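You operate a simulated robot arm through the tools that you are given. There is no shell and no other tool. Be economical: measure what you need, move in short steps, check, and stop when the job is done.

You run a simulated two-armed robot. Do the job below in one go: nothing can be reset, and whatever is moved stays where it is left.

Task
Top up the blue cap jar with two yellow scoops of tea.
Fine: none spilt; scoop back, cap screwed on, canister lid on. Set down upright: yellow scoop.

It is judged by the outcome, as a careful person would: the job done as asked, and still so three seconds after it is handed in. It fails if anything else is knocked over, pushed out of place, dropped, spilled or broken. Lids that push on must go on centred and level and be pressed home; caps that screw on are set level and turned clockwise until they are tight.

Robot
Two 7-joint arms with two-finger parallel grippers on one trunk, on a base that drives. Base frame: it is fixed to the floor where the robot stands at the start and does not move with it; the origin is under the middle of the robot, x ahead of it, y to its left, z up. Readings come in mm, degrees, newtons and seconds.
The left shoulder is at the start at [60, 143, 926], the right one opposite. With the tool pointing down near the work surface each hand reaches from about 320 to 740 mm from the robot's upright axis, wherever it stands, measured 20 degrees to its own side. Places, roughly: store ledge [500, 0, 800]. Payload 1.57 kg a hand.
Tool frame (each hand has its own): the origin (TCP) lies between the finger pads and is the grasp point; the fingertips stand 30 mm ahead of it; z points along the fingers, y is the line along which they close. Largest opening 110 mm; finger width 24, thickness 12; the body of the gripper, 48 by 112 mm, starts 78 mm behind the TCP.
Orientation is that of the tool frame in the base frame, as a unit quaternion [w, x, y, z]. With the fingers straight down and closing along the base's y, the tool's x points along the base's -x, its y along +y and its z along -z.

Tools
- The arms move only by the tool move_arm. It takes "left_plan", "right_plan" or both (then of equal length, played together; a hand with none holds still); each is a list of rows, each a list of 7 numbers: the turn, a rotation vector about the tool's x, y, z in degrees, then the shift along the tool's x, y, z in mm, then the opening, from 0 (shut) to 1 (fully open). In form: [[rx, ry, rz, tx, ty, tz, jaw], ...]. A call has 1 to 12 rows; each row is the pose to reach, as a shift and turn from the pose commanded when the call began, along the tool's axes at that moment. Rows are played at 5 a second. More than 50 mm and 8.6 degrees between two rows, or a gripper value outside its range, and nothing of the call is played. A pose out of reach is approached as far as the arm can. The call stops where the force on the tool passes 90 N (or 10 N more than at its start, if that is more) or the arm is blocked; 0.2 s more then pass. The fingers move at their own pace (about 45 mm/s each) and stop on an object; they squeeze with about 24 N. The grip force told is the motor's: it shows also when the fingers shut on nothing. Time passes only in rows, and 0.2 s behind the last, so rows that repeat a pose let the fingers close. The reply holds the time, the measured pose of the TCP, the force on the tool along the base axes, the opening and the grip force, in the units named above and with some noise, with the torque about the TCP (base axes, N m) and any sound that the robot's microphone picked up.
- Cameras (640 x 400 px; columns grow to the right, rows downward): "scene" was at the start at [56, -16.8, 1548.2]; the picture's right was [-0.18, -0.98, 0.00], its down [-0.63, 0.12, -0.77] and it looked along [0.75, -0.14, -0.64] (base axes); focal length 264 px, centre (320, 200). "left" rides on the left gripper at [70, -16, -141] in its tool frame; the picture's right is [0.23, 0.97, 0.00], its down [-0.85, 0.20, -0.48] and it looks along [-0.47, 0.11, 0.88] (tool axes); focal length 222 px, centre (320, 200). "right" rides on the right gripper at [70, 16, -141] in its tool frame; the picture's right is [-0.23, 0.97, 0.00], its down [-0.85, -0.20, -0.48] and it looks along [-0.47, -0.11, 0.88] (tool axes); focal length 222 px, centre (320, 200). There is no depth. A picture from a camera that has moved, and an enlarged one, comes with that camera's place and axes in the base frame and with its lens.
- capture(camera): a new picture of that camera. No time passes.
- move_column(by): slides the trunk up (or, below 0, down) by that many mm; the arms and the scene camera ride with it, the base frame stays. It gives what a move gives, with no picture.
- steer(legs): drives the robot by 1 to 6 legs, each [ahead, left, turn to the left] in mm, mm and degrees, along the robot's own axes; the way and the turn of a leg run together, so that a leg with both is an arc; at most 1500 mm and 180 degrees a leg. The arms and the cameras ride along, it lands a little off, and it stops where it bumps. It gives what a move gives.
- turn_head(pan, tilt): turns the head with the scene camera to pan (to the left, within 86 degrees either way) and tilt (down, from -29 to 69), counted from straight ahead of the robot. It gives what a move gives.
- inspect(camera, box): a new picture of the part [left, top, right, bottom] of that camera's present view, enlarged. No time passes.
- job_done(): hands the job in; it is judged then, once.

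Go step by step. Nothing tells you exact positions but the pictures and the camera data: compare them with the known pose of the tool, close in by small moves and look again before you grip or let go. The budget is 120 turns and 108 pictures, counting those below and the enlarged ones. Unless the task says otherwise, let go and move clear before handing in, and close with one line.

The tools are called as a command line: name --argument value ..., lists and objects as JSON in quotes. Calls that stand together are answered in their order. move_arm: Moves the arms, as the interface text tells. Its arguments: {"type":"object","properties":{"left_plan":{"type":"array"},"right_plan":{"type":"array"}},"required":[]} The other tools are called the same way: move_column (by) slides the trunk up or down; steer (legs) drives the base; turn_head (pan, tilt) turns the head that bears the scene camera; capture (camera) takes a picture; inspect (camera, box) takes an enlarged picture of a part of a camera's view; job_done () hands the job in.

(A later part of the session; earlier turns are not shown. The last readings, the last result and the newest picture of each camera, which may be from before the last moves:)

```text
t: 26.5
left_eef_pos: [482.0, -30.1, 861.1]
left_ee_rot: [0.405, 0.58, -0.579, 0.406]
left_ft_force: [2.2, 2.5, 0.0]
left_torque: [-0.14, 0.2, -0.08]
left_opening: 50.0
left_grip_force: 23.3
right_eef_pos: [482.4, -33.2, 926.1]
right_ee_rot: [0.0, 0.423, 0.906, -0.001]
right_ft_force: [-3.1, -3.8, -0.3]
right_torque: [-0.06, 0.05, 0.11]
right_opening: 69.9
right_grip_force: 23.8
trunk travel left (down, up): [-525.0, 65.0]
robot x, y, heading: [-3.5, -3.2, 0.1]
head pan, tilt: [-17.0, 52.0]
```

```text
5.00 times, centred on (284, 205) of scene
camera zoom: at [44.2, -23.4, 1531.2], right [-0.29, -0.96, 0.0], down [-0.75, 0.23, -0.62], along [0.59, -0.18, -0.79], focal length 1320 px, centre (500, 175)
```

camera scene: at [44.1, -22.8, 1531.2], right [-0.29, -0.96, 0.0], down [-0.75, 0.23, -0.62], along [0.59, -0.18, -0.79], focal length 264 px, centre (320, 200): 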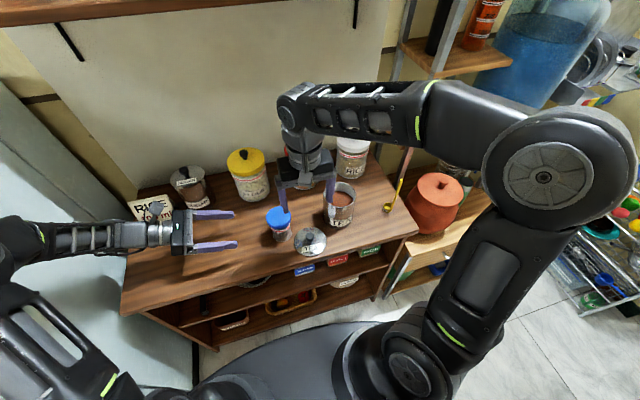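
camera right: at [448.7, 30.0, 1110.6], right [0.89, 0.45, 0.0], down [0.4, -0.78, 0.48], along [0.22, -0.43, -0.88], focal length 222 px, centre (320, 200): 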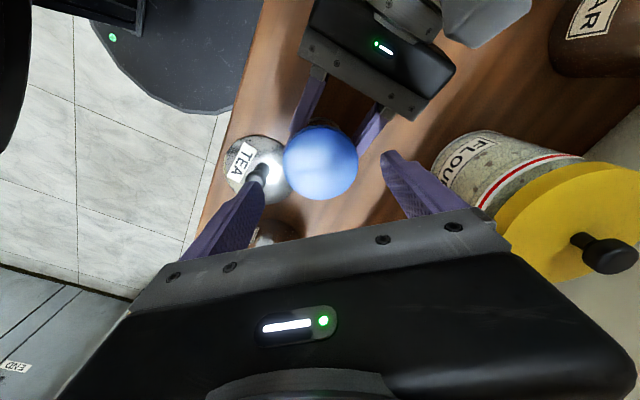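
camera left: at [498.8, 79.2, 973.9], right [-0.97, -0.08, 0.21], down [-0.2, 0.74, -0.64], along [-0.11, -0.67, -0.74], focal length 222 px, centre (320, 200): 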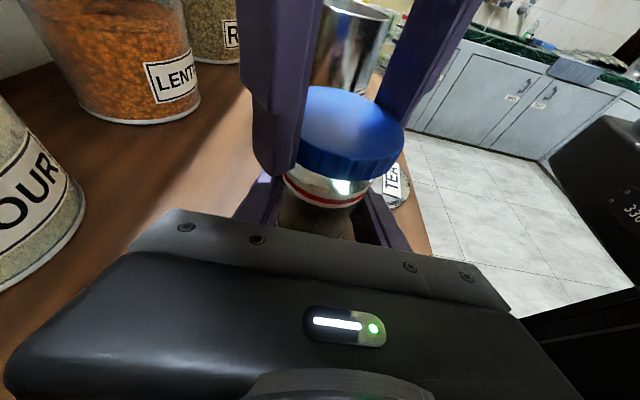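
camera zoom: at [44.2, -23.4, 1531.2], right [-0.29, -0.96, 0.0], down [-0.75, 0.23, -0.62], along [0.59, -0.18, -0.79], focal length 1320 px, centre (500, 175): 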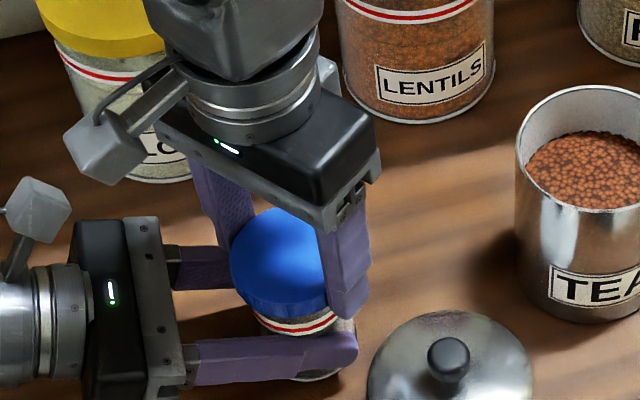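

The cap is gripped at 70 mm. Now I'll unscrew with a counterclockwise stroke of 100°.

move_arm --right_plan '[[0, 0, -8.4, 0, 0, 0, 0.5], [0, 0, -16.8, 0, 0, 0, 0.5], [0, 0, -25.2, 0, 0, 0, 0.5], [0, 0, -33.6, 0, 0, 0, 0.5], [0, 0, -42, 0, 0, -0.5, 0.5], [0, 0, -50.4, 0, 0, -0.5, 0.5], [0, 0, -58.8, 0, 0, -0.5, 0.5], [0, 0, -67.2, 0, 0, -0.5, 0.5], [0, 0, -75.6, 0, 0, -1, 0.5], [0, 0, -84, 0, 0, -1, 0.5], [0, 0, -92.4, 0, 0, -1, 0.5], [0, 0, -100.8, 0, 0, -1, 0.5]]'

capture --camera "left"

```text
t: 29.1
left_eef_pos: [480.1, -29.8, 859.0]
left_ee_rot: [0.405, 0.58, -0.578, 0.406]
left_ft_force: [-5.8, 13.9, 6.2]
left_torque: [-0.29, -0.22, 0.01]
left_opening: 50.1
left_grip_force: 24.1
right_eef_pos: [480.4, -32.4, 926.5]
right_ee_rot: [0.0, -0.43, 0.903, -0.001]
right_ft_force: [6.2, -15.3, -3.1]
right_torque: [-0.72, -0.14, -0.05]
right_opening: 69.5
right_grip_force: 23.8
trunk travel left (down, up): [-525.0, 65.0]
robot x, y, heading: [-2.5, -1.2, 0.1]
head pan, tilt: [-17.0, 52.0]
```

```text
70 pictures are left
camera left: at [498.5, 79.0, 973.8], right [-0.97, -0.08, 0.21], down [-0.2, 0.74, -0.64], along [-0.11, -0.67, -0.74], focal length 222 px, centre (320, 200)
```

left: 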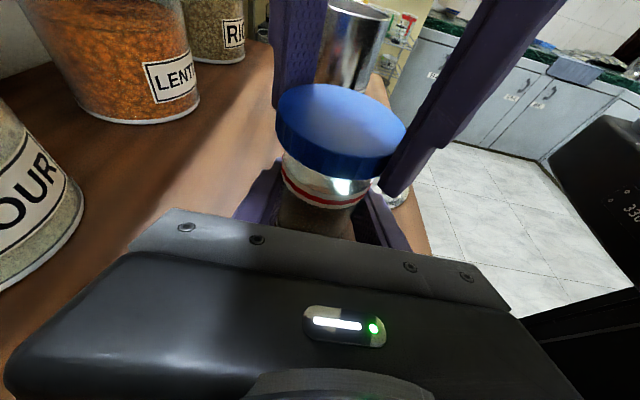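

Torque dropped and the cap seems to have risen slightly. I'll continue counterclockwise as far as the wrist allows.

move_arm --right_plan '[[0, 0, -8.4, 0, 0, 0, 0.5], [0, 0, -16.8, 0, 0, 0, 0.5], [0, 0, -25.2, 0, 0, 0, 0.5], [0, 0, -33.6, 0, 0, 0, 0.5], [0, 0, -42, 0, 0, -0.5, 0.5], [0, 0, -50.4, 0, 0, -0.5, 0.5], [0, 0, -58.8, 0, 0, -0.5, 0.5], [0, 0, -67.2, 0, 0, -0.5, 0.5], [0, 0, -75.6, 0, 0, -1, 0.5], [0, 0, -84, 0, 0, -1, 0.5]]'

inspect --camera "left" --box '[220, 60, 460, 220]'

```text
t: 31.3
left_eef_pos: [481.6, -29.8, 859.3]
left_ee_rot: [-0.406, -0.579, 0.58, -0.405]
left_ft_force: [-10.8, 11.0, 1.1]
left_torque: [-0.44, -0.62, -0.02]
left_opening: 50.1
left_grip_force: 24.0
right_eef_pos: [480.2, -31.4, 928.6]
right_ee_rot: [0.0, 0.924, -0.382, 0.0]
right_ft_force: [9.9, -10.4, -0.9]
right_torque: [-0.28, -0.03, -0.03]
right_opening: 69.3
right_grip_force: 24.1
trunk travel left (down, up): [-525.0, 65.0]
robot x, y, heading: [-0.0, 0.8, 0.1]
head pan, tilt: [-17.0, 52.0]
```

```text
2.50 times, centred on (340, 140) of left
camera zoom: at [498.4, 79.0, 973.8], right [-0.97, -0.08, 0.21], down [-0.2, 0.74, -0.64], along [-0.11, -0.67, -0.74], focal length 555 px, centre (270, 350)
```

zoom: 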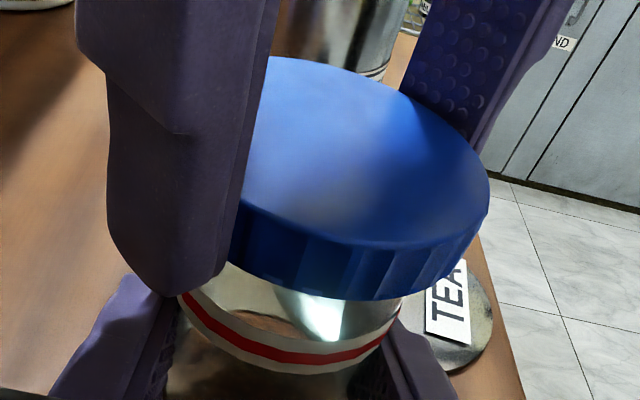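

It still turns freely; I'll continue counterclockwise once more.

move_arm --right_plan '[[0, 0, -8.4, 0, 0, 0, 0.5], [0, 0, -16.8, 0, 0, 0, 0.5], [0, 0, -25.2, 0, 0, 0, 0.5], [0, 0, -33.6, 0, 0, -0.5, 0.5], [0, 0, -42, 0, 0, -0.5, 0.5], [0, 0, -50.4, 0, 0, -1, 0.5]]'

inspect --camera "left" --box '[220, 60, 460, 220]'

```text
t: 32.7
left_eef_pos: [482.1, -29.1, 859.3]
left_ee_rot: [0.405, 0.579, -0.579, 0.406]
left_ft_force: [-5.8, 6.5, 0.4]
left_torque: [0.11, -0.55, -0.02]
left_opening: 50.1
left_grip_force: 24.2
right_eef_pos: [480.9, -32.7, 929.3]
right_ee_rot: [0.0, 0.999, 0.048, 0.0]
right_ft_force: [5.9, -6.3, 0.4]
right_torque: [-0.54, 0.12, 0.01]
right_opening: 68.8
right_grip_force: 24.1
trunk travel left (down, up): [-525.0, 65.0]
robot x, y, heading: [-3.3, 0.1, 0.0]
head pan, tilt: [-17.0, 52.0]
```

```text
2.50 times, centred on (340, 140) of left
camera zoom: at [498.7, 79.0, 973.9], right [-0.97, -0.08, 0.21], down [-0.2, 0.74, -0.64], along [-0.11, -0.67, -0.74], focal length 555 px, centre (270, 350)
```

zoom: 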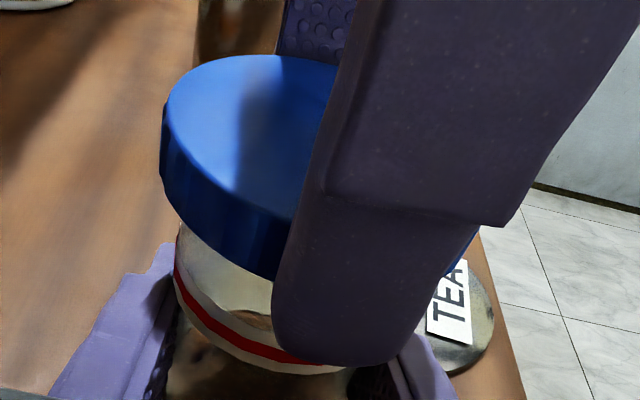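

The gap under the cap is growing. I'll turn another 60° and then test a small lift.

move_arm --right_plan '[[0, 0, -8.4, 0, 0, 0, 0.5], [0, 0, -16.8, 0, 0, 0, 0.5], [0, 0, -25.2, 0, 0, 0, 0.5], [0, 0, -33.6, 0, 0, -0.5, 0.5], [0, 0, -42, 0, 0, -0.5, 0.5], [0, 0, -50.4, 0, 0, -1, 0.5], [0, 0, -58.8, 0, 0, -1, 0.5]]'

move_arm --right_plan '[[0, 0, 0, 0, 0, -1.5, 0.5], [0, 0, 0, 0, 0, -3, 0.5]]'

inspect --camera "left" --box '[220, 60, 460, 220]'

```text
t: 34.3
left_eef_pos: [477.0, -30.7, 860.2]
left_ee_rot: [-0.409, -0.577, 0.582, -0.402]
left_ft_force: [-33.3, 16.6, -0.7]
left_torque: [-0.32, -0.72, 0.04]
left_opening: 51.4
left_grip_force: 24.0
right_eef_pos: [461.3, -23.5, 921.5]
right_ee_rot: [0.006, 0.852, 0.524, 0.01]
right_ft_force: [33.2, -21.2, 25.4]
right_torque: [-0.79, -1.37, -0.11]
right_opening: 90.2
right_grip_force: 19.4
right hand out of reach, approached as far as the arm can: row 7
trunk travel left (down, up): [-525.0, 65.0]
robot x, y, heading: [0.0, 0.3, -0.2]
head pan, tilt: [-17.0, 52.0]
```

```text
t: 34.9
left_eef_pos: [476.0, -31.8, 858.3]
left_ee_rot: [-0.408, -0.576, 0.582, -0.403]
left_ft_force: [-41.2, 15.0, 0.5]
left_torque: [-0.63, -0.88, 0.17]
left_opening: 51.7
left_grip_force: 23.8
right_eef_pos: [459.1, -20.4, 921.9]
right_ee_rot: [0.007, 0.851, 0.525, 0.009]
right_ft_force: [38.1, -19.5, 21.5]
right_torque: [-0.63, -1.37, 0.04]
right_opening: 93.4
right_grip_force: 21.7
right hand out of reach, approached as far as the arm can: row 2
trunk travel left (down, up): [-525.0, 65.0]
robot x, y, heading: [-0.5, -0.9, 0.1]
head pan, tilt: [-17.0, 52.0]
```

```text
2.50 times, centred on (340, 140) of left
camera zoom: at [494.6, 77.5, 973.6], right [-0.97, -0.07, 0.21], down [-0.19, 0.74, -0.64], along [-0.12, -0.66, -0.74], focal length 555 px, centre (270, 350)
```

zoom: 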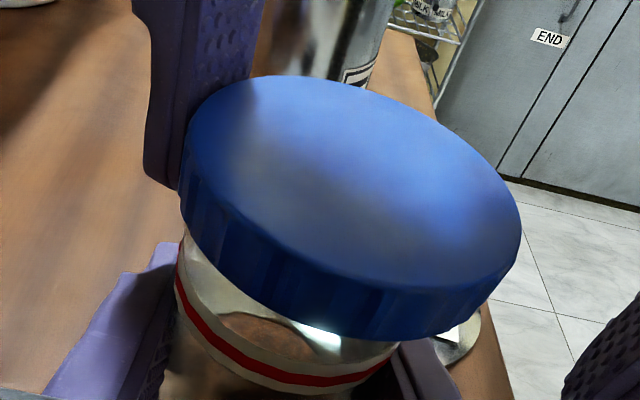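

The wrist hit its limit and the hand slid off-centre. I'll open, turn back a little toward centre, and rise, then look.

move_arm --right_plan '[[0, 0, 0, 0, 0, 0, 1], [0, 0, 0, 0, 0, 0, 1], [0, 0, 6, 0, 0, -15, 1], [0, 0, 12, 0, 0, -35, 1], [0, 0, 20, 0, 0, -60, 1]]'

capture --camera "left"

capture --camera "scene"

```text
t: 36.1
left_eef_pos: [484.0, -30.1, 860.1]
left_ee_rot: [0.404, 0.58, -0.578, 0.407]
left_ft_force: [-0.3, 0.2, -1.5]
left_torque: [0.02, 0.0, 0.0]
left_opening: 50.0
left_grip_force: 23.7
right_eef_pos: [452.4, -16.6, 980.5]
right_ee_rot: [-0.001, 0.927, 0.375, -0.001]
right_ft_force: [0.3, 0.7, 1.0]
right_torque: [-0.01, -0.02, 0.01]
right_opening: 110.5
right_grip_force: 0.1
trunk travel left (down, up): [-525.0, 65.0]
robot x, y, heading: [-1.0, 3.2, -0.0]
head pan, tilt: [-17.0, 52.0]
```

```text
66 pictures are left
camera left: at [499.1, 79.5, 974.1], right [-0.97, -0.08, 0.21], down [-0.2, 0.74, -0.64], along [-0.11, -0.67, -0.74], focal length 222 px, centre (320, 200)
```

left: 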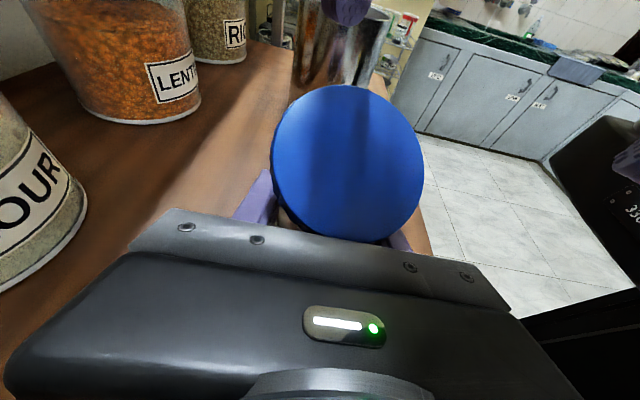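

```text
65 pictures are left
camera scene: at [43.8, -23.2, 1531.1], right [-0.29, -0.96, 0.0], down [-0.75, 0.23, -0.62], along [0.59, -0.18, -0.79], focal length 264 px, centre (320, 200)
```

scene: 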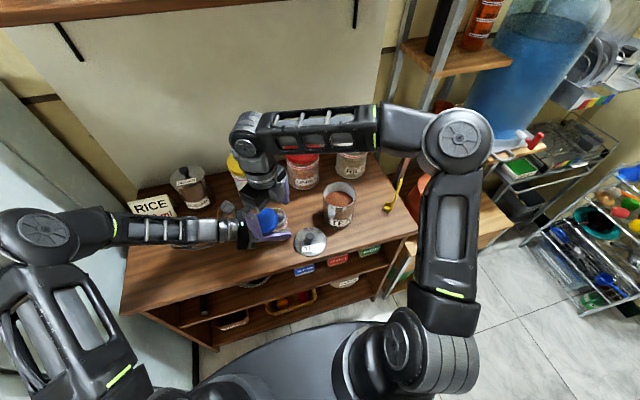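

The cap has come free and is now lying tilted on the jar. I'll look closely.

inspect --camera "scene" --box '[220, 185, 316, 255]'

capture --camera "right"

```text
5.71 times, centred on (268, 220) of scene
camera zoom: at [43.8, -23.2, 1531.1], right [-0.29, -0.96, 0.0], down [-0.75, 0.23, -0.62], along [0.59, -0.18, -0.79], focal length 1508 px, centre (617, 86)
```

zoom: 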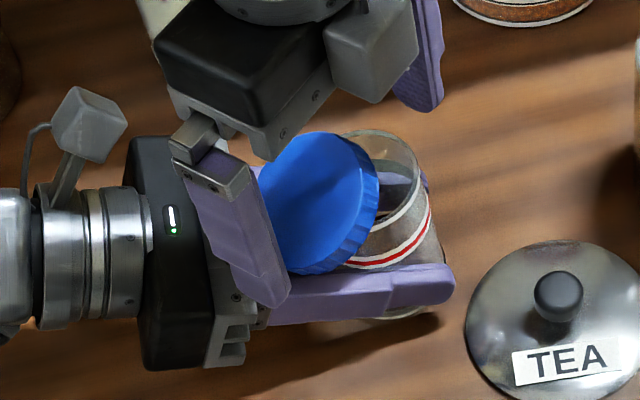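

```text
63 pictures are left
camera right: at [512.4, 21.0, 1123.0], right [0.51, -0.86, 0.0], down [-0.75, -0.45, 0.48], along [-0.41, -0.25, -0.88], focal length 222 px, centre (320, 200)
```

right: 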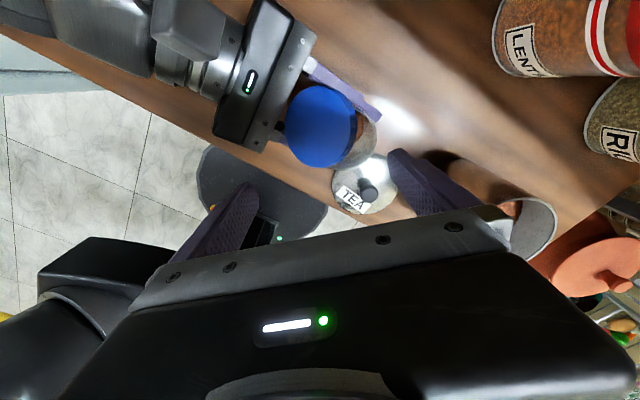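

The cap lies tilted (face toward +y) between the jar rim and the left fingers, centre about (480,-6,903), and nothing has fallen. I'll rise and turn the right hand so it closes along x, above the cap.

move_arm --right_plan '[[0, 0, 8.4, 0, 0, -25, 1], [0, 0, 16.8, 0, 0, -40, 1], [0, 0, 25.2, 5, 2, -40, 1], [0, 0, 33.6, 10, 4, -40, 1], [0, 0, 42, 15, 6, -40, 1], [0, 0, 50.4, 20, 8, -40, 1], [0, 0, 58.8, 25, 10, -40, 1], [0, 0, 67.2, 27.9, 10.8, -40, 1], [0, 0, 75.6, 27.9, 10.8, -40, 1], [0, 0, 84, 27.9, 10.8, -40, 1], [0, 0, 92.4, 27.9, 10.8, -40, 1], [0, 0, 100.8, 27.9, 10.8, -40, 1]]'

move_arm --right_plan '[[0, 0, 8.4, 0, 0, 0, 1], [0, 0, 16.8, 0, 0, 0, 1], [0, 0, 25.2, 0, 0, 0, 1], [0, 0, 33.2, 0, 0, 0, 1]]'

capture --camera "right"

capture --camera "left"

```text
t: 38.7
left_eef_pos: [480.4, -30.4, 858.7]
left_ee_rot: [-0.406, -0.578, 0.579, -0.406]
left_ft_force: [0.3, 0.7, -2.1]
left_torque: [0.0, 0.01, -0.03]
left_opening: 50.3
left_grip_force: 24.1
right_eef_pos: [481.4, -5.2, 1019.6]
right_ee_rot: [0.0, 0.879, -0.476, 0.0]
right_ft_force: [-0.6, -1.0, -0.2]
right_torque: [-0.01, 0.0, -0.02]
right_opening: 110.0
right_grip_force: 0.0
trunk travel left (down, up): [-525.0, 65.0]
robot x, y, heading: [-1.3, 1.3, -0.2]
head pan, tilt: [-17.0, 52.0]
```

```text
t: 39.7
left_eef_pos: [481.8, -30.3, 859.7]
left_ee_rot: [0.406, 0.579, -0.579, 0.406]
left_ft_force: [-0.2, -0.7, -1.0]
left_torque: [0.0, 0.0, 0.02]
left_opening: 50.0
left_grip_force: 24.2
right_eef_pos: [481.8, -7.1, 1020.7]
right_ee_rot: [0.0, -0.706, 0.709, 0.0]
right_ft_force: [-0.5, 0.1, -0.5]
right_torque: [0.01, 0.01, 0.01]
right_opening: 110.0
right_grip_force: 0.1
trunk travel left (down, up): [-525.0, 65.0]
robot x, y, heading: [-0.5, 0.4, 0.0]
head pan, tilt: [-17.0, 52.0]
```

```text
62 pictures are left
camera right: at [464.1, -75.6, 1162.9], right [-0.97, 0.23, 0.0], down [0.2, 0.85, 0.48], along [0.11, 0.47, -0.88], focal length 222 px, centre (320, 200)
```

right: 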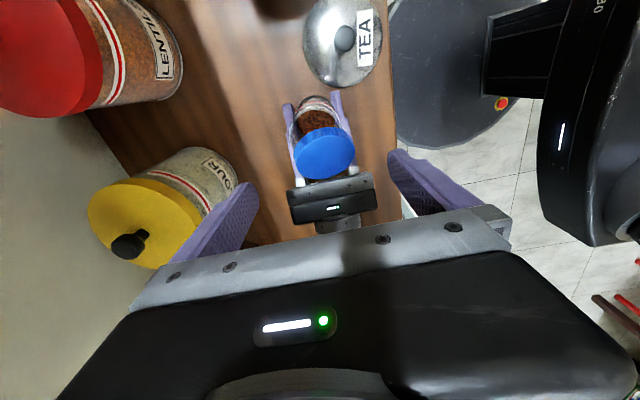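

```text
61 pictures are left
camera left: at [498.7, 79.0, 973.9], right [-0.97, -0.08, 0.21], down [-0.2, 0.74, -0.64], along [-0.11, -0.67, -0.74], focal length 222 px, centre (320, 200)
```

left: 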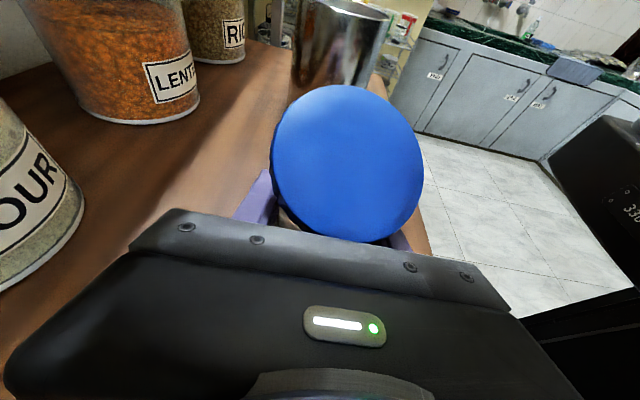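

The cap is centred under the hand. I'll descend so the fingertips stay above the left fingers (tip z≈889) and close on the cap.

move_arm --right_plan '[[0, 0, 0, -1, 3, 40, 1], [0, 0, 0, -1, 3, 75, 1], [0, 0, 0, -1, 3, 92, 1], [0, 0, 0, -1, 3, 102, 1], [0, 0, 0, -1, 3, 102, 0.8], [0, 0, 0, -1, 3, 102, 0.6], [0, 0, 0, -1, 3, 102, 0.5], [0, 0, 0, -1, 3, 102, 0.5], [0, 0, 0, -1, 3, 102, 0.5]]'

capture --camera "left"

inspect --camera "scene" --box '[220, 175, 316, 245]'

```text
t: 41.7
left_eef_pos: [482.0, -30.9, 859.3]
left_ee_rot: [0.406, 0.579, -0.579, 0.406]
left_ft_force: [0.8, 0.3, -0.8]
left_torque: [-0.03, 0.02, 0.04]
left_opening: 49.9
left_grip_force: 24.1
right_eef_pos: [478.1, -6.1, 919.7]
right_ee_rot: [0.0, -0.707, 0.707, 0.0]
right_ft_force: [0.1, -0.1, 1.3]
right_torque: [0.03, 0.01, 0.02]
right_opening: 69.3
right_grip_force: 24.0
trunk travel left (down, up): [-525.0, 65.0]
robot x, y, heading: [-1.7, -1.8, 0.1]
head pan, tilt: [-17.0, 52.0]
```

```text
60 pictures are left
camera left: at [498.7, 79.0, 973.8], right [-0.97, -0.08, 0.21], down [-0.2, 0.74, -0.64], along [-0.11, -0.67, -0.74], focal length 222 px, centre (320, 200)
```

left: 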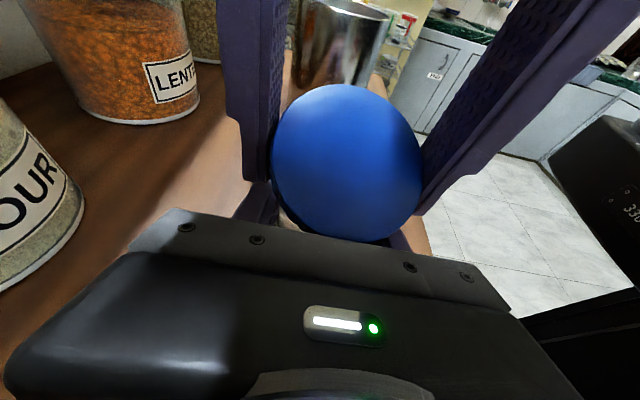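

```text
5.71 times, centred on (268, 210) of scene
camera zoom: at [44.3, -23.3, 1531.2], right [-0.29, -0.96, 0.0], down [-0.75, 0.23, -0.62], along [0.59, -0.18, -0.79], focal length 1508 px, centre (617, 143)
```

zoom: 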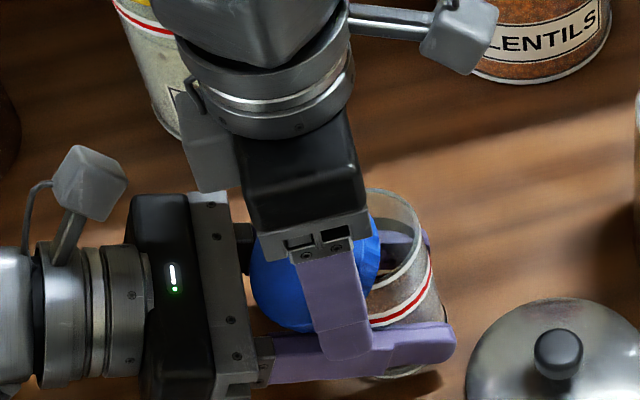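

The cap is gripped across its diameter. I'll lift it straight up and check.

move_arm --right_plan '[[0, 0, 0, -2, 0, -6, 0.5], [0, 0, 0, -3, 0, -15, 0.5], [0, 0, 0, -3, 0, -40, 0.5], [0, 0, 0, -3, 0, -80, 0.5], [0, 0, 0, -3, 0, -120, 0.5]]'

capture --camera "scene"

capture --camera "left"

```text
t: 42.9
left_eef_pos: [481.2, -29.0, 859.8]
left_ee_rot: [-0.405, -0.579, 0.58, -0.405]
left_ft_force: [0.5, -0.1, -2.1]
left_torque: [0.02, 0.0, 0.0]
left_opening: 50.0
left_grip_force: 23.7
right_eef_pos: [478.0, -2.4, 1039.3]
right_ee_rot: [0.0, -0.707, 0.708, -0.001]
right_ft_force: [0.2, 0.6, 0.0]
right_torque: [0.02, 0.0, 0.03]
right_opening: 69.1
right_grip_force: 24.2
trunk travel left (down, up): [-525.0, 65.0]
robot x, y, heading: [-1.4, 0.5, 0.1]
head pan, tilt: [-17.0, 52.0]
```

```text
58 pictures are left
camera scene: at [43.9, -23.3, 1531.1], right [-0.29, -0.96, 0.0], down [-0.75, 0.23, -0.62], along [0.59, -0.18, -0.79], focal length 264 px, centre (320, 200)
```

scene: 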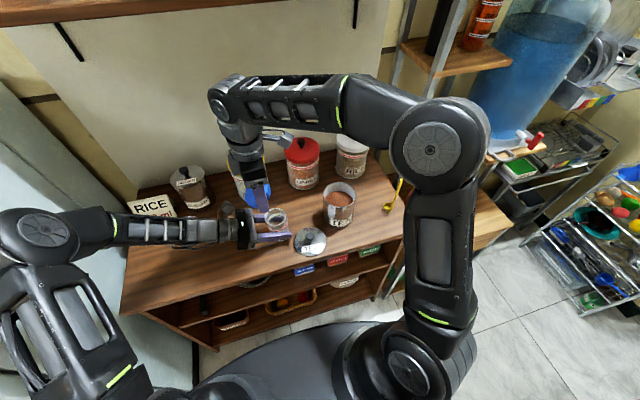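

```text
57 pictures are left
camera left: at [498.5, 79.0, 974.0], right [-0.97, -0.08, 0.21], down [-0.2, 0.74, -0.64], along [-0.11, -0.67, -0.74], focal length 222 px, centre (320, 200)
```

left: 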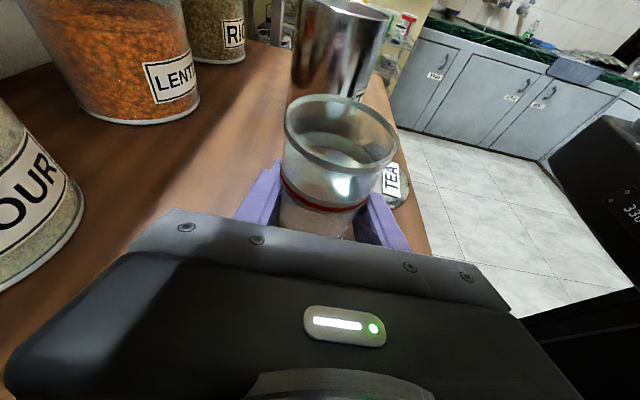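

The jar is open and upright on the counter. I'll release it with the left hand and retreat to the left so the right can put the cap down there.

move_arm --left_plan '[[0, 0, 0, 0, 0, 0, 0.6], [0, 0, 0, 0, 0, 0, 0.8], [0, 0, 0, 0, 0, -20, 0.8], [0, 0, 0, 0, 0, -60, 0.8], [0, 0, 0, 0, 0, -105, 0.8], [0, 0, 0, 0, 0, -150, 0.8], [0, 0, 0, 3, 10, -190, 0.8], [0, 0, 0, 8, 20, -235, 0.8], [0, 0, 0, 14, 40, -278, 0.8], [0, 0, 0, 20, 60, -318, 0.8], [0, 0, 0, 20, 60, -358, 0.8]]'

capture --camera "left"

capture --camera "scene"

```text
t: 45.5
left_eef_pos: [474.2, 203.7, 1000.1]
left_ee_rot: [-0.419, -0.549, 0.615, -0.381]
left_ft_force: [-0.2, 0.8, -0.6]
left_torque: [0.01, 0.01, -0.02]
left_opening: 87.9
left_grip_force: 0.1
left hand out of reach, approached as far as the arm can: row 11
right_eef_pos: [505.8, -74.1, 1043.3]
right_ee_rot: [0.007, -0.673, 0.74, 0.001]
right_ft_force: [-0.2, -0.8, -0.3]
right_torque: [0.03, -0.01, 0.02]
right_opening: 68.9
right_grip_force: 24.2
trunk travel left (down, up): [-525.0, 65.0]
robot x, y, heading: [34.3, -16.9, -6.0]
head pan, tilt: [-17.0, 52.0]
stopped in row 11 (left hand): the arm was blocked; the commanded pose is now the measured one
```

```text
56 pictures are left
camera left: at [501.6, 306.8, 1116.0], right [-0.98, 0.02, 0.2], down [-0.11, 0.77, -0.63], along [-0.17, -0.64, -0.75], focal length 222 px, centre (320, 200)
```

left: 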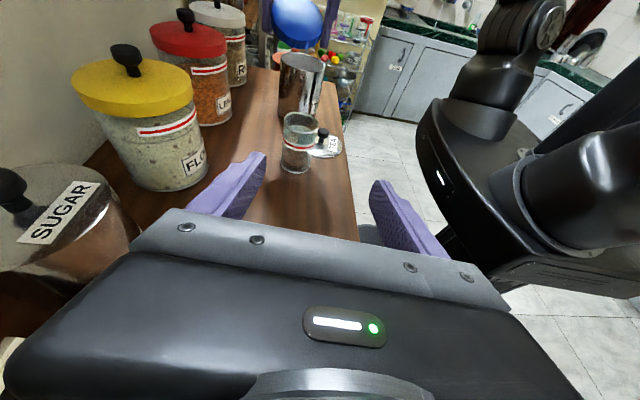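

```text
55 pictures are left
camera scene: at [66.7, -66.1, 1531.6], right [-0.38, -0.92, -0.02], down [-0.72, 0.31, -0.62], along [0.58, -0.22, -0.79], focal length 264 px, centre (320, 200)
```

scene: 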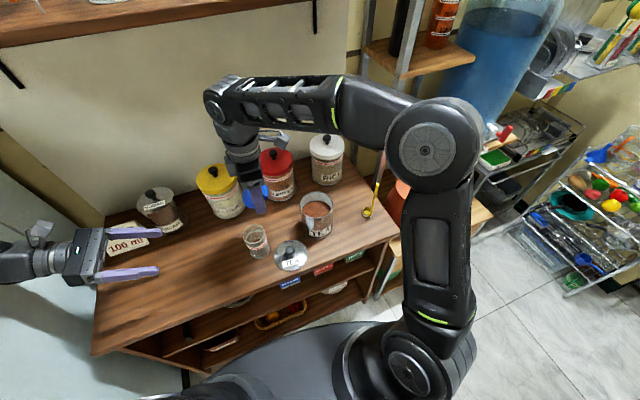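

The left arm bumped the cabinet behind it and shoved the base a little (about 34 mm, -6°), but nothing on the counter moved. I'll bring the left hand forward to relieve that and recheck.

move_arm --left_plan '[[0, 0, 0, 0, 0, 25, 0.8], [0, 0, 0, 0, 0, 50, 0.8], [0, 0, 0, 0, 0, 50, 0.8]]'

capture --camera "scene"

```text
t: 46.3
left_eef_pos: [479.9, 172.7, 973.0]
left_ee_rot: [-0.426, -0.55, 0.608, -0.384]
left_ft_force: [0.6, 0.8, -0.3]
left_torque: [-0.02, 0.01, -0.02]
left_opening: 88.0
left_grip_force: 0.2
right_eef_pos: [515.7, -56.6, 1037.8]
right_ee_rot: [0.0, -0.673, 0.74, 0.0]
right_ft_force: [0.4, -1.1, 0.8]
right_torque: [-0.02, 0.0, -0.02]
right_opening: 69.0
right_grip_force: 24.1
trunk travel left (down, up): [-525.0, 65.0]
robot x, y, heading: [37.1, -8.5, -5.4]
head pan, tilt: [-17.0, 52.0]
```

```text
54 pictures are left
camera scene: at [81.1, -41.7, 1531.5], right [-0.38, -0.92, 0.0], down [-0.73, 0.3, -0.61], along [0.57, -0.23, -0.79], focal length 264 px, centre (320, 200)
```

scene: 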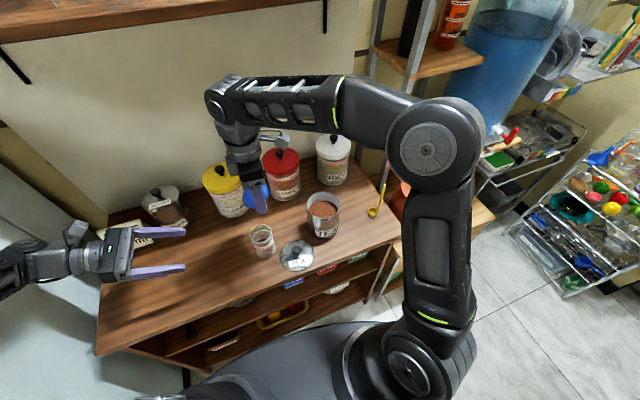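

I'll park the left hand back in its earlier safe pointing-down pose, higher and out of the way.

move_arm --left_plan '[[-4.18, -4.18, 5.97, 10, 5, 0, 0.8], [-8.36, -8.36, 11.94, 20, 10, -5, 0.8], [-12.54, -12.54, 17.9, 30, 20, -10, 0.8], [-16.72, -16.72, 23.87, 40, 30, -20, 0.8], [-20.9, -20.9, 29.84, 50, 40, -30, 0.8], [-25.08, -25.08, 35.81, 60, 50, -40, 0.8], [-29.26, -29.26, 41.77, 65, 60, -50, 0.8], [-33.44, -33.44, 47.74, 70, 65, -55, 0.8], [-37.62, -37.62, 53.71, 70, 70, -60, 0.8], [-41.8, -41.8, 59.68, 70, 75, -65, 0.8], [-45.98, -45.98, 65.64, 70, 80, -70, 0.8], [-50.16, -50.16, 71.61, 70, 85, -70, 0.8]]'

inspect --camera "scene" --box '[190, 150, 414, 290]'

capture --camera "right"

```text
t: 48.9
left_eef_pos: [397.8, 222.5, 1051.1]
left_ee_rot: [-0.037, -0.001, 0.999, -0.036]
left_ft_force: [0.3, 0.6, 0.4]
left_torque: [0.03, 0.01, 0.01]
left_opening: 87.9
left_grip_force: 0.0
left hand out of reach, approached as far as the arm can: row 4, 5, 6, 7, 8, 9, 10, 11, 12
right_eef_pos: [515.8, -53.6, 1038.1]
right_ee_rot: [-0.002, -0.673, 0.74, -0.002]
right_ft_force: [0.4, 0.0, 0.0]
right_torque: [0.01, 0.02, 0.0]
right_opening: 68.6
right_grip_force: 24.4
trunk travel left (down, up): [-525.0, 65.0]
robot x, y, heading: [39.0, -12.2, -5.2]
head pan, tilt: [-17.0, 52.0]
```

```text
2.86 times, centred on (302, 220) of scene
camera zoom: at [81.4, -37.4, 1531.2], right [-0.38, -0.92, 0.0], down [-0.73, 0.3, -0.62], along [0.57, -0.24, -0.79], focal length 754 px, centre (371, 143)
```

zoom: 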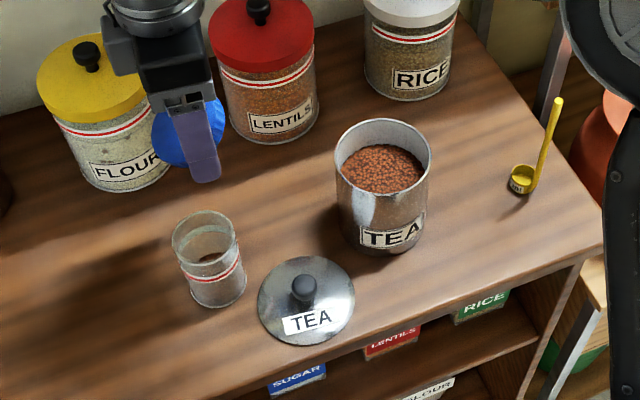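

```text
52 pictures are left
camera right: at [491.9, -120.2, 1181.1], right [-0.95, 0.32, 0.0], down [0.28, 0.83, 0.47], along [0.15, 0.45, -0.88], focal length 222 px, centre (320, 200)
```

right: 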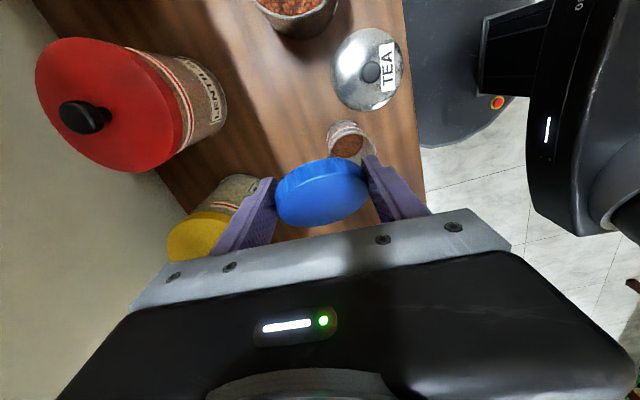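

I'll carry the cap to a free spot at about (440,60), left of the jar, tilting the hand 20° so the cap is nearer level, and stop above the counter.

move_arm --right_plan '[[0, -5, 0, -20, 18, 0, 0.5], [0, -10, 0, -40, 36, 0, 0.5], [0, -15, 0, -60, 54, 0, 0.5], [0, -20, 0, -80, 72, 0, 0.5], [0, -20, 0, -100, 86, 10, 0.5], [0, -20, 0, -100, 86, 55, 0.5], [0, -20, 0, -100, 86, 100, 0.5], [0, -20, 0, -100, 86, 140, 0.5]]'

capture --camera "scene"

capture --camera "right"

```text
t: 50.7
left_eef_pos: [399.8, 220.5, 1051.6]
left_ee_rot: [-0.039, -0.003, 0.999, -0.037]
left_ft_force: [-0.4, 0.3, -1.2]
left_torque: [0.0, 0.03, 0.03]
left_opening: 88.1
left_grip_force: 0.1
right_eef_pos: [439.5, 52.5, 897.4]
right_ee_rot: [0.126, -0.663, 0.729, 0.115]
right_ft_force: [0.8, 1.1, 0.2]
right_torque: [-0.04, 0.05, -0.03]
right_opening: 68.6
right_grip_force: 24.2
trunk travel left (down, up): [-525.0, 65.0]
robot x, y, heading: [37.4, -12.3, -5.7]
head pan, tilt: [-17.0, 52.0]
```

```text
51 pictures are left
camera scene: at [81.9, -37.8, 1531.2], right [-0.38, -0.92, 0.0], down [-0.73, 0.3, -0.62], along [0.57, -0.24, -0.79], focal length 264 px, centre (320, 200)
```

scene: 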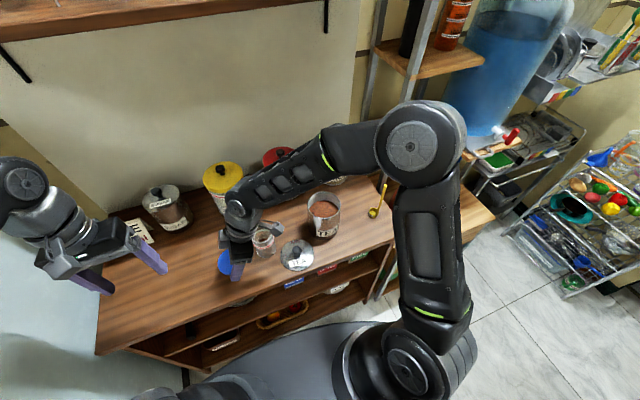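

```text
50 pictures are left
camera right: at [412.2, -57.1, 1008.3], right [-0.95, 0.3, 0.08], down [0.26, 0.62, 0.74], along [0.18, 0.72, -0.67], focal length 222 px, centre (320, 200)
```

right: 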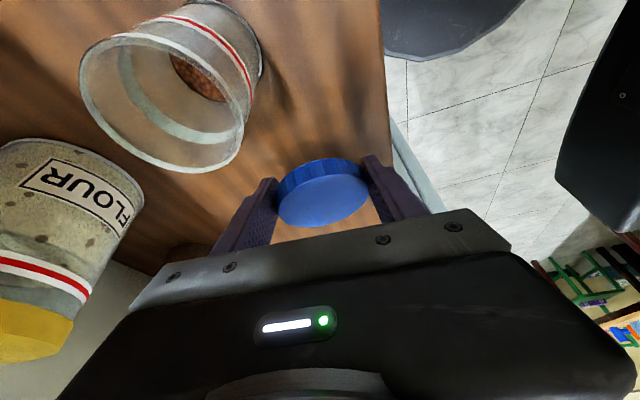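

The cap is now about 30° off level above the free spot. I'll lower to near contact.

move_arm --right_plan '[[0, 0, 0, 6.8, 0, 19, 0.5], [0, 0, 0, 12, 0, 34, 0.5], [0, 0, 0, 16, 0, 44, 0.5]]'

capture --camera "right"

inspect --camera "scene" --box '[190, 190, 318, 300]'

```text
t: 51.5
left_eef_pos: [397.7, 221.5, 1052.6]
left_ee_rot: [-0.037, -0.002, 0.999, -0.036]
left_ft_force: [0.3, -0.9, 1.2]
left_torque: [-0.01, -0.04, -0.04]
left_opening: 88.2
left_grip_force: 0.2
right_eef_pos: [439.4, 52.9, 851.6]
right_ee_rot: [0.129, -0.663, 0.729, 0.114]
right_ft_force: [-0.3, -3.6, 18.1]
right_torque: [-0.08, 0.68, 0.28]
right_opening: 68.7
right_grip_force: 23.3
trunk travel left (down, up): [-525.0, 65.0]
robot x, y, heading: [43.2, -8.7, -5.4]
head pan, tilt: [-17.0, 52.0]
```

```text
49 pictures are left
camera right: at [411.1, -57.5, 962.7], right [-0.95, 0.3, 0.07], down [0.26, 0.62, 0.74], along [0.18, 0.72, -0.67], focal length 222 px, centre (320, 200)
```

right: 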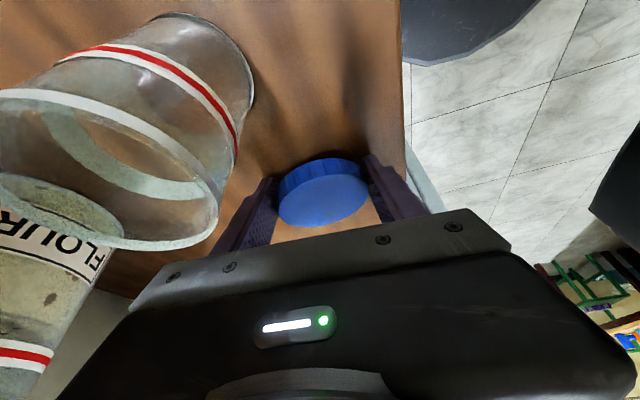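

```text
3.64 times, centred on (254, 245) of scene
camera zoom: at [79.8, -38.6, 1531.6], right [-0.38, -0.92, 0.0], down [-0.73, 0.3, -0.62], along [0.57, -0.24, -0.79], focal length 960 px, centre (560, 36)
```

zoom: 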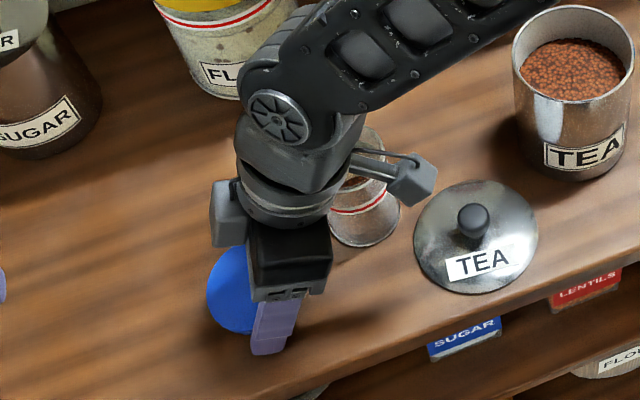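

The cap's edge is touching (18 N). I'll press a few mm further so it rotates flatter in the grip.

move_arm --right_plan '[[0, 0, 0, 1.2, 0, 3.3, 0.5], [0, 0, 0, 2.4, 0, 6.6, 0.5], [0, 0, 0, 3.4, 0, 9.4, 0.5]]'

inspect --camera "right" --box '[220, 120, 460, 270]'

```text
t: 52.2
left_eef_pos: [395.3, 218.2, 1053.5]
left_ee_rot: [-0.036, -0.001, 0.999, -0.036]
left_ft_force: [0.3, -0.5, -1.1]
left_torque: [0.02, 0.0, 0.02]
left_opening: 88.0
left_grip_force: 0.1
right_eef_pos: [439.3, 52.8, 853.0]
right_ee_rot: [0.134, -0.663, 0.728, 0.114]
right_ft_force: [-16.3, -19.1, 49.3]
right_torque: [-0.4, 2.36, 0.67]
right_opening: 68.6
right_grip_force: 24.0
trunk travel left (down, up): [-525.0, 65.0]
robot x, y, heading: [41.9, -12.0, -5.8]
head pan, tilt: [-17.0, 52.0]
stopped in row 3 (right hand): the force on the tool passed its limit at 94 N (the readings are from after the stop); the commanded pose is now the measured one
```

```text
2.67 times, centred on (340, 195) of right
camera zoom: at [409.9, -58.3, 962.0], right [-0.95, 0.31, 0.07], down [0.25, 0.62, 0.75], along [0.19, 0.73, -0.66], focal length 592 px, centre (267, 213)
```

zoom: 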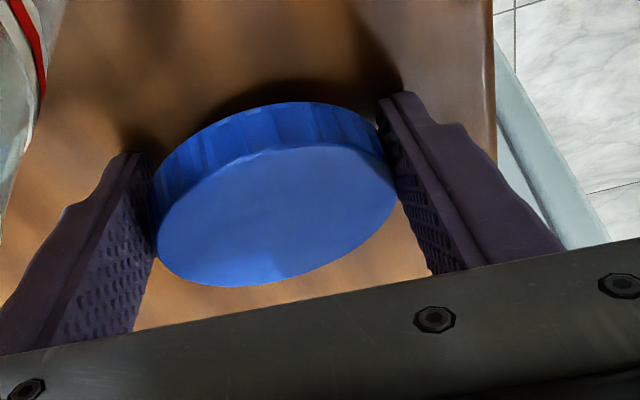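

It won't rotate in the grip, so I'll lift, move a bit further left for clearance from the jar, and tilt the hand 20° more to bring the cap nearly level.

move_arm --right_plan '[[0, 0, 0, -4, 0, -11, 0.5], [0, 0, 0, -13.6, 0, -37.6, 0.5], [0, -5, 0, -33, 0, -31, 0.5], [0, -10, 0, -52, 0, -24, 0.5], [0, -15, 0, -72, 0, -16.5, 0.5], [0, -20, 0, -72, 0, -16.5, 0.5]]'

capture --camera "right"

capture --camera "left"

```text
t: 53.6
left_eef_pos: [398.6, 219.2, 1052.2]
left_ee_rot: [-0.038, -0.003, 0.999, -0.036]
left_ft_force: [-0.1, 0.4, -0.2]
left_torque: [0.01, -0.05, -0.01]
left_opening: 88.0
left_grip_force: 0.1
right_eef_pos: [448.2, 116.1, 889.5]
right_ee_rot: [0.258, -0.632, 0.694, 0.228]
right_ft_force: [-0.1, -0.2, -0.4]
right_torque: [0.01, 0.0, 0.01]
right_opening: 68.5
right_grip_force: 23.6
trunk travel left (down, up): [-525.0, 65.0]
robot x, y, heading: [41.1, -10.9, -5.5]
head pan, tilt: [-17.0, 52.0]
```

```text
46 pictures are left
camera right: at [417.0, -25.7, 953.3], right [-0.95, 0.27, 0.14], down [0.22, 0.32, 0.92], along [0.2, 0.91, -0.37], focal length 222 px, centre (320, 200)
```

right: 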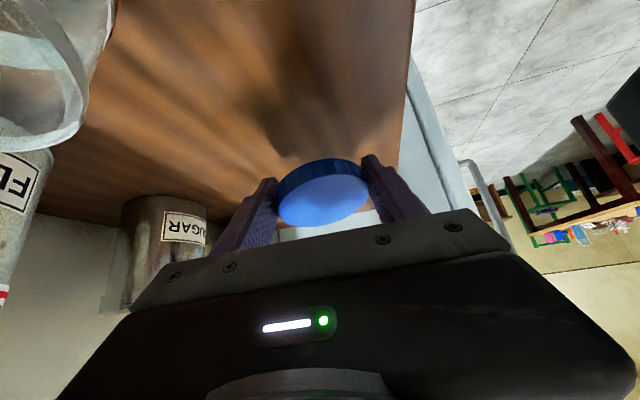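

```text
45 pictures are left
camera left: at [340.5, 213.7, 1200.0], right [-0.23, 0.97, -0.05], down [0.89, 0.23, 0.4], along [0.4, 0.05, -0.92], focal length 222 px, centre (320, 200)
```

left: 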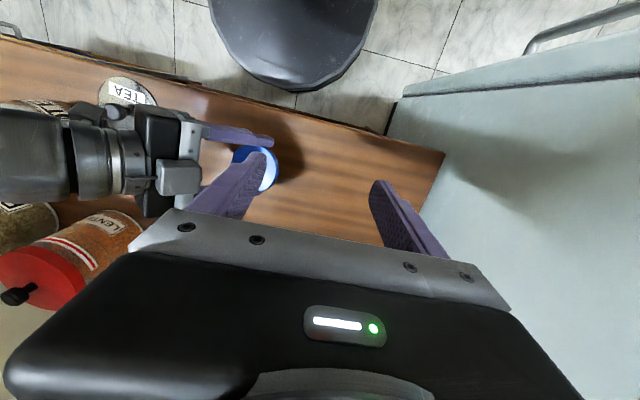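

Judging by the ellipse, the cap was already within ~10° of level at the 20° hand tilt, and the counter is nearer z≈818. I'll go back to ~22° tilt here, lower to light contact and stop.

move_arm --right_plan '[[0, 6, 0, 0, 0, 0, 0.5], [0, 12, 0, 6, 0, 7, 0.5], [0, 18, 0, 13, 0, 15, 0.5], [0, 18, 0, 19, 0, 23, 0.5], [0, 18, 0, 21.5, 0, 25.5, 0.5]]'

move_arm --right_plan '[[0, 0, 0, 0.4, 0, 1, 0.5]]'

inspect --camera "right" --box '[220, 120, 460, 270]'

```text
t: 54.8
left_eef_pos: [397.9, 221.3, 1051.2]
left_ee_rot: [-0.038, -0.002, 0.999, -0.037]
left_ft_force: [0.0, -0.4, 0.7]
left_torque: [-0.01, 0.01, 0.03]
left_opening: 88.2
left_grip_force: 0.1
right_eef_pos: [447.6, 116.8, 855.6]
right_ee_rot: [0.145, -0.661, 0.726, 0.125]
right_ft_force: [0.7, -0.1, -0.2]
right_torque: [-0.02, -0.02, 0.0]
right_opening: 68.2
right_grip_force: 23.5
trunk travel left (down, up): [-525.0, 65.0]
robot x, y, heading: [39.2, -8.4, -5.4]
head pan, tilt: [-17.0, 52.0]
```

```text
t: 55.2
left_eef_pos: [398.7, 220.2, 1052.2]
left_ee_rot: [-0.038, -0.002, 0.999, -0.036]
left_ft_force: [0.1, -0.2, -0.8]
left_torque: [0.03, -0.02, -0.02]
left_opening: 88.1
left_grip_force: 0.1
right_eef_pos: [448.7, 117.0, 854.4]
right_ee_rot: [0.146, -0.661, 0.726, 0.126]
right_ft_force: [0.7, 0.3, -0.7]
right_torque: [0.0, -0.02, -0.03]
right_opening: 68.3
right_grip_force: 24.5
trunk travel left (down, up): [-525.0, 65.0]
robot x, y, heading: [36.1, -8.8, -5.3]
head pan, tilt: [-17.0, 52.0]
```

```text
2.67 times, centred on (340, 195) of right
camera zoom: at [419.0, 1.4, 959.3], right [-0.95, 0.3, 0.08], down [0.25, 0.59, 0.77], along [0.19, 0.75, -0.64], focal length 592 px, centre (267, 213)
```

zoom: 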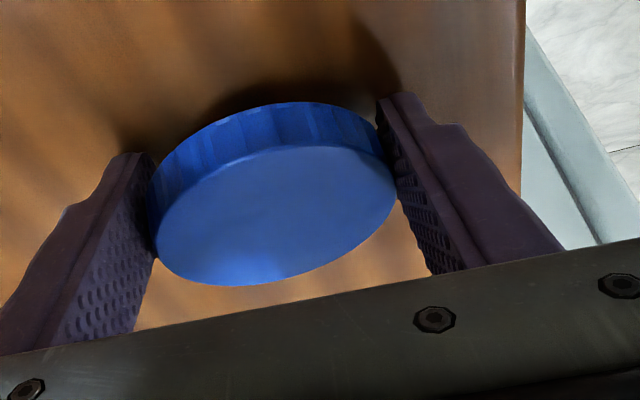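

No contact yet and the cap is about 10° off level. I'll lower 1–2 mm more, watching force.

move_arm --right_plan '[[0, 0, 0, 0.4, 0, 0.9, 0.5], [0, 0, 0, 0.8, 0, 1.8, 0.5]]'

move_arm --right_plan '[[0, 0, 0, 0.4, 0, 0.9, 0.5], [0, 0, 0, 0.8, 0, 1.8, 0.5]]'

```text
t: 55.8
left_eef_pos: [398.8, 221.0, 1051.8]
left_ee_rot: [-0.038, -0.003, 0.999, -0.036]
left_ft_force: [0.5, -0.4, -1.1]
left_torque: [-0.02, 0.01, -0.01]
left_opening: 88.0
left_grip_force: 0.1
right_eef_pos: [449.3, 116.5, 851.5]
right_ee_rot: [0.146, -0.66, 0.726, 0.126]
right_ft_force: [-0.2, -1.2, 0.8]
right_torque: [0.01, 0.06, 0.01]
right_opening: 68.4
right_grip_force: 24.1
trunk travel left (down, up): [-525.0, 65.0]
robot x, y, heading: [44.4, -13.7, -5.8]
head pan, tilt: [-17.0, 52.0]
```

```text
t: 56.4
left_eef_pos: [397.3, 218.9, 1052.5]
left_ee_rot: [-0.038, -0.003, 0.999, -0.036]
left_ft_force: [0.2, 0.1, 0.4]
left_torque: [0.01, -0.01, 0.0]
left_opening: 87.9
left_grip_force: 0.1
right_eef_pos: [449.3, 115.6, 852.2]
right_ee_rot: [0.148, -0.66, 0.726, 0.126]
right_ft_force: [-0.6, -8.5, 27.6]
right_torque: [-0.17, 0.99, 0.58]
right_opening: 68.8
right_grip_force: 23.3
trunk travel left (down, up): [-525.0, 65.0]
robot x, y, heading: [35.7, -12.9, -5.7]
head pan, tilt: [-17.0, 52.0]
```

The fingertip is touching the counter, so the cap is only millimetres above it. I'll ease off 1 mm and release slowly.

move_arm --right_plan '[[0, 0, 0, -0.5, 0, -1.5, 0.5], [0, 0, 0, -0.5, 0, -1.5, 0.6], [0, 0, 0, -0.5, 0, -1.5, 0.66], [0, 0, 0, -0.5, 0, -1.5, 0.75], [0, 0, 0, -0.5, 0, -1.5, 0.85]]'

inspect --camera "right" --box '[220, 120, 460, 270]'

```text
t: 57.6
left_eef_pos: [400.2, 219.4, 1051.4]
left_ee_rot: [-0.038, -0.002, 0.999, -0.036]
left_ft_force: [0.9, 0.2, -0.9]
left_torque: [0.03, -0.01, -0.03]
left_opening: 88.0
left_grip_force: 0.0
right_eef_pos: [451.6, 116.3, 851.6]
right_ee_rot: [0.148, -0.66, 0.726, 0.126]
right_ft_force: [16.4, -4.1, 19.9]
right_torque: [-0.1, 0.28, 0.07]
right_opening: 78.1
right_grip_force: 0.1
trunk travel left (down, up): [-525.0, 65.0]
robot x, y, heading: [36.6, -10.1, -5.4]
head pan, tilt: [-17.0, 52.0]
```

```text
2.67 times, centred on (340, 195) of right
camera zoom: at [421.2, 0.3, 958.0], right [-0.95, 0.31, 0.07], down [0.25, 0.59, 0.77], along [0.19, 0.75, -0.63], focal length 592 px, centre (267, 213)
```

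zoom: 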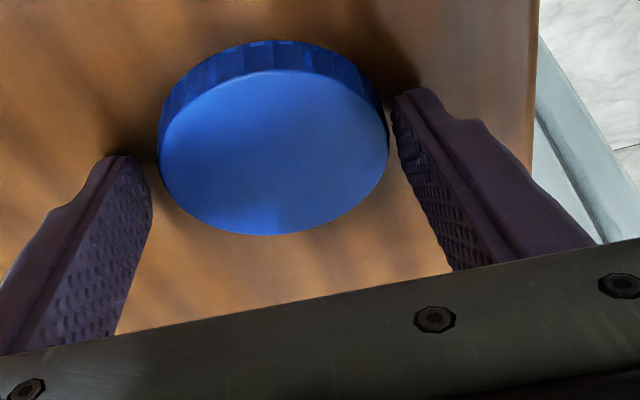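

The cap lies flat on the counter at about (450,127). I'll back the right hand out along its fingers and straighten it.

move_arm --right_plan '[[0, 0, 0, 0, 0, -10, 0.85], [0, 0, 0, 0, 0, -40, 0.85], [0, 0, 0, 0, 0, -85, 0.85], [0, 6, 0, 0, 0, -130, 0.85], [0, 12, 0, 0, 0, -170, 0.85], [0, 18, 0, 0, 0, -190, 0.85], [0, 22, 0, 0, 0, -190, 0.85]]'

capture --camera "right"

```text
t: 59.2
left_eef_pos: [398.5, 219.9, 1053.3]
left_ee_rot: [-0.038, -0.003, 0.999, -0.037]
left_ft_force: [-0.3, -0.3, 0.4]
left_torque: [0.02, 0.01, -0.01]
left_opening: 88.0
left_grip_force: 0.1
right_eef_pos: [439.9, 45.7, 1026.7]
right_ee_rot: [0.003, -0.672, 0.74, -0.003]
right_ft_force: [-0.6, 0.2, -1.1]
right_torque: [-0.01, 0.0, 0.03]
right_opening: 93.4
right_grip_force: 0.0
trunk travel left (down, up): [-525.0, 65.0]
robot x, y, heading: [40.0, -11.7, -5.4]
head pan, tilt: [-17.0, 52.0]
```

```text
42 pictures are left
camera right: at [413.8, -22.1, 1169.0], right [-0.95, 0.32, -0.01], down [0.28, 0.83, 0.48], along [0.16, 0.45, -0.88], focal length 222 px, centre (320, 200)
```

right: 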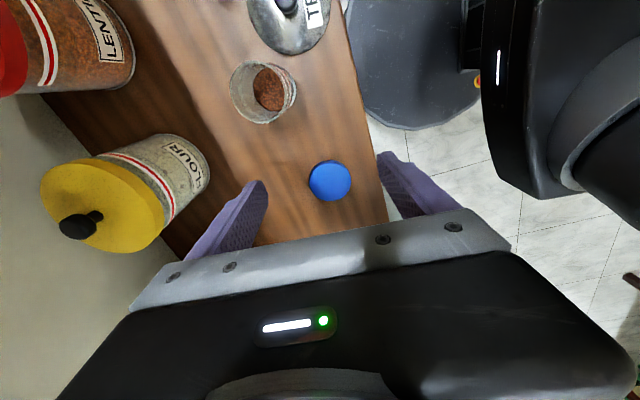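

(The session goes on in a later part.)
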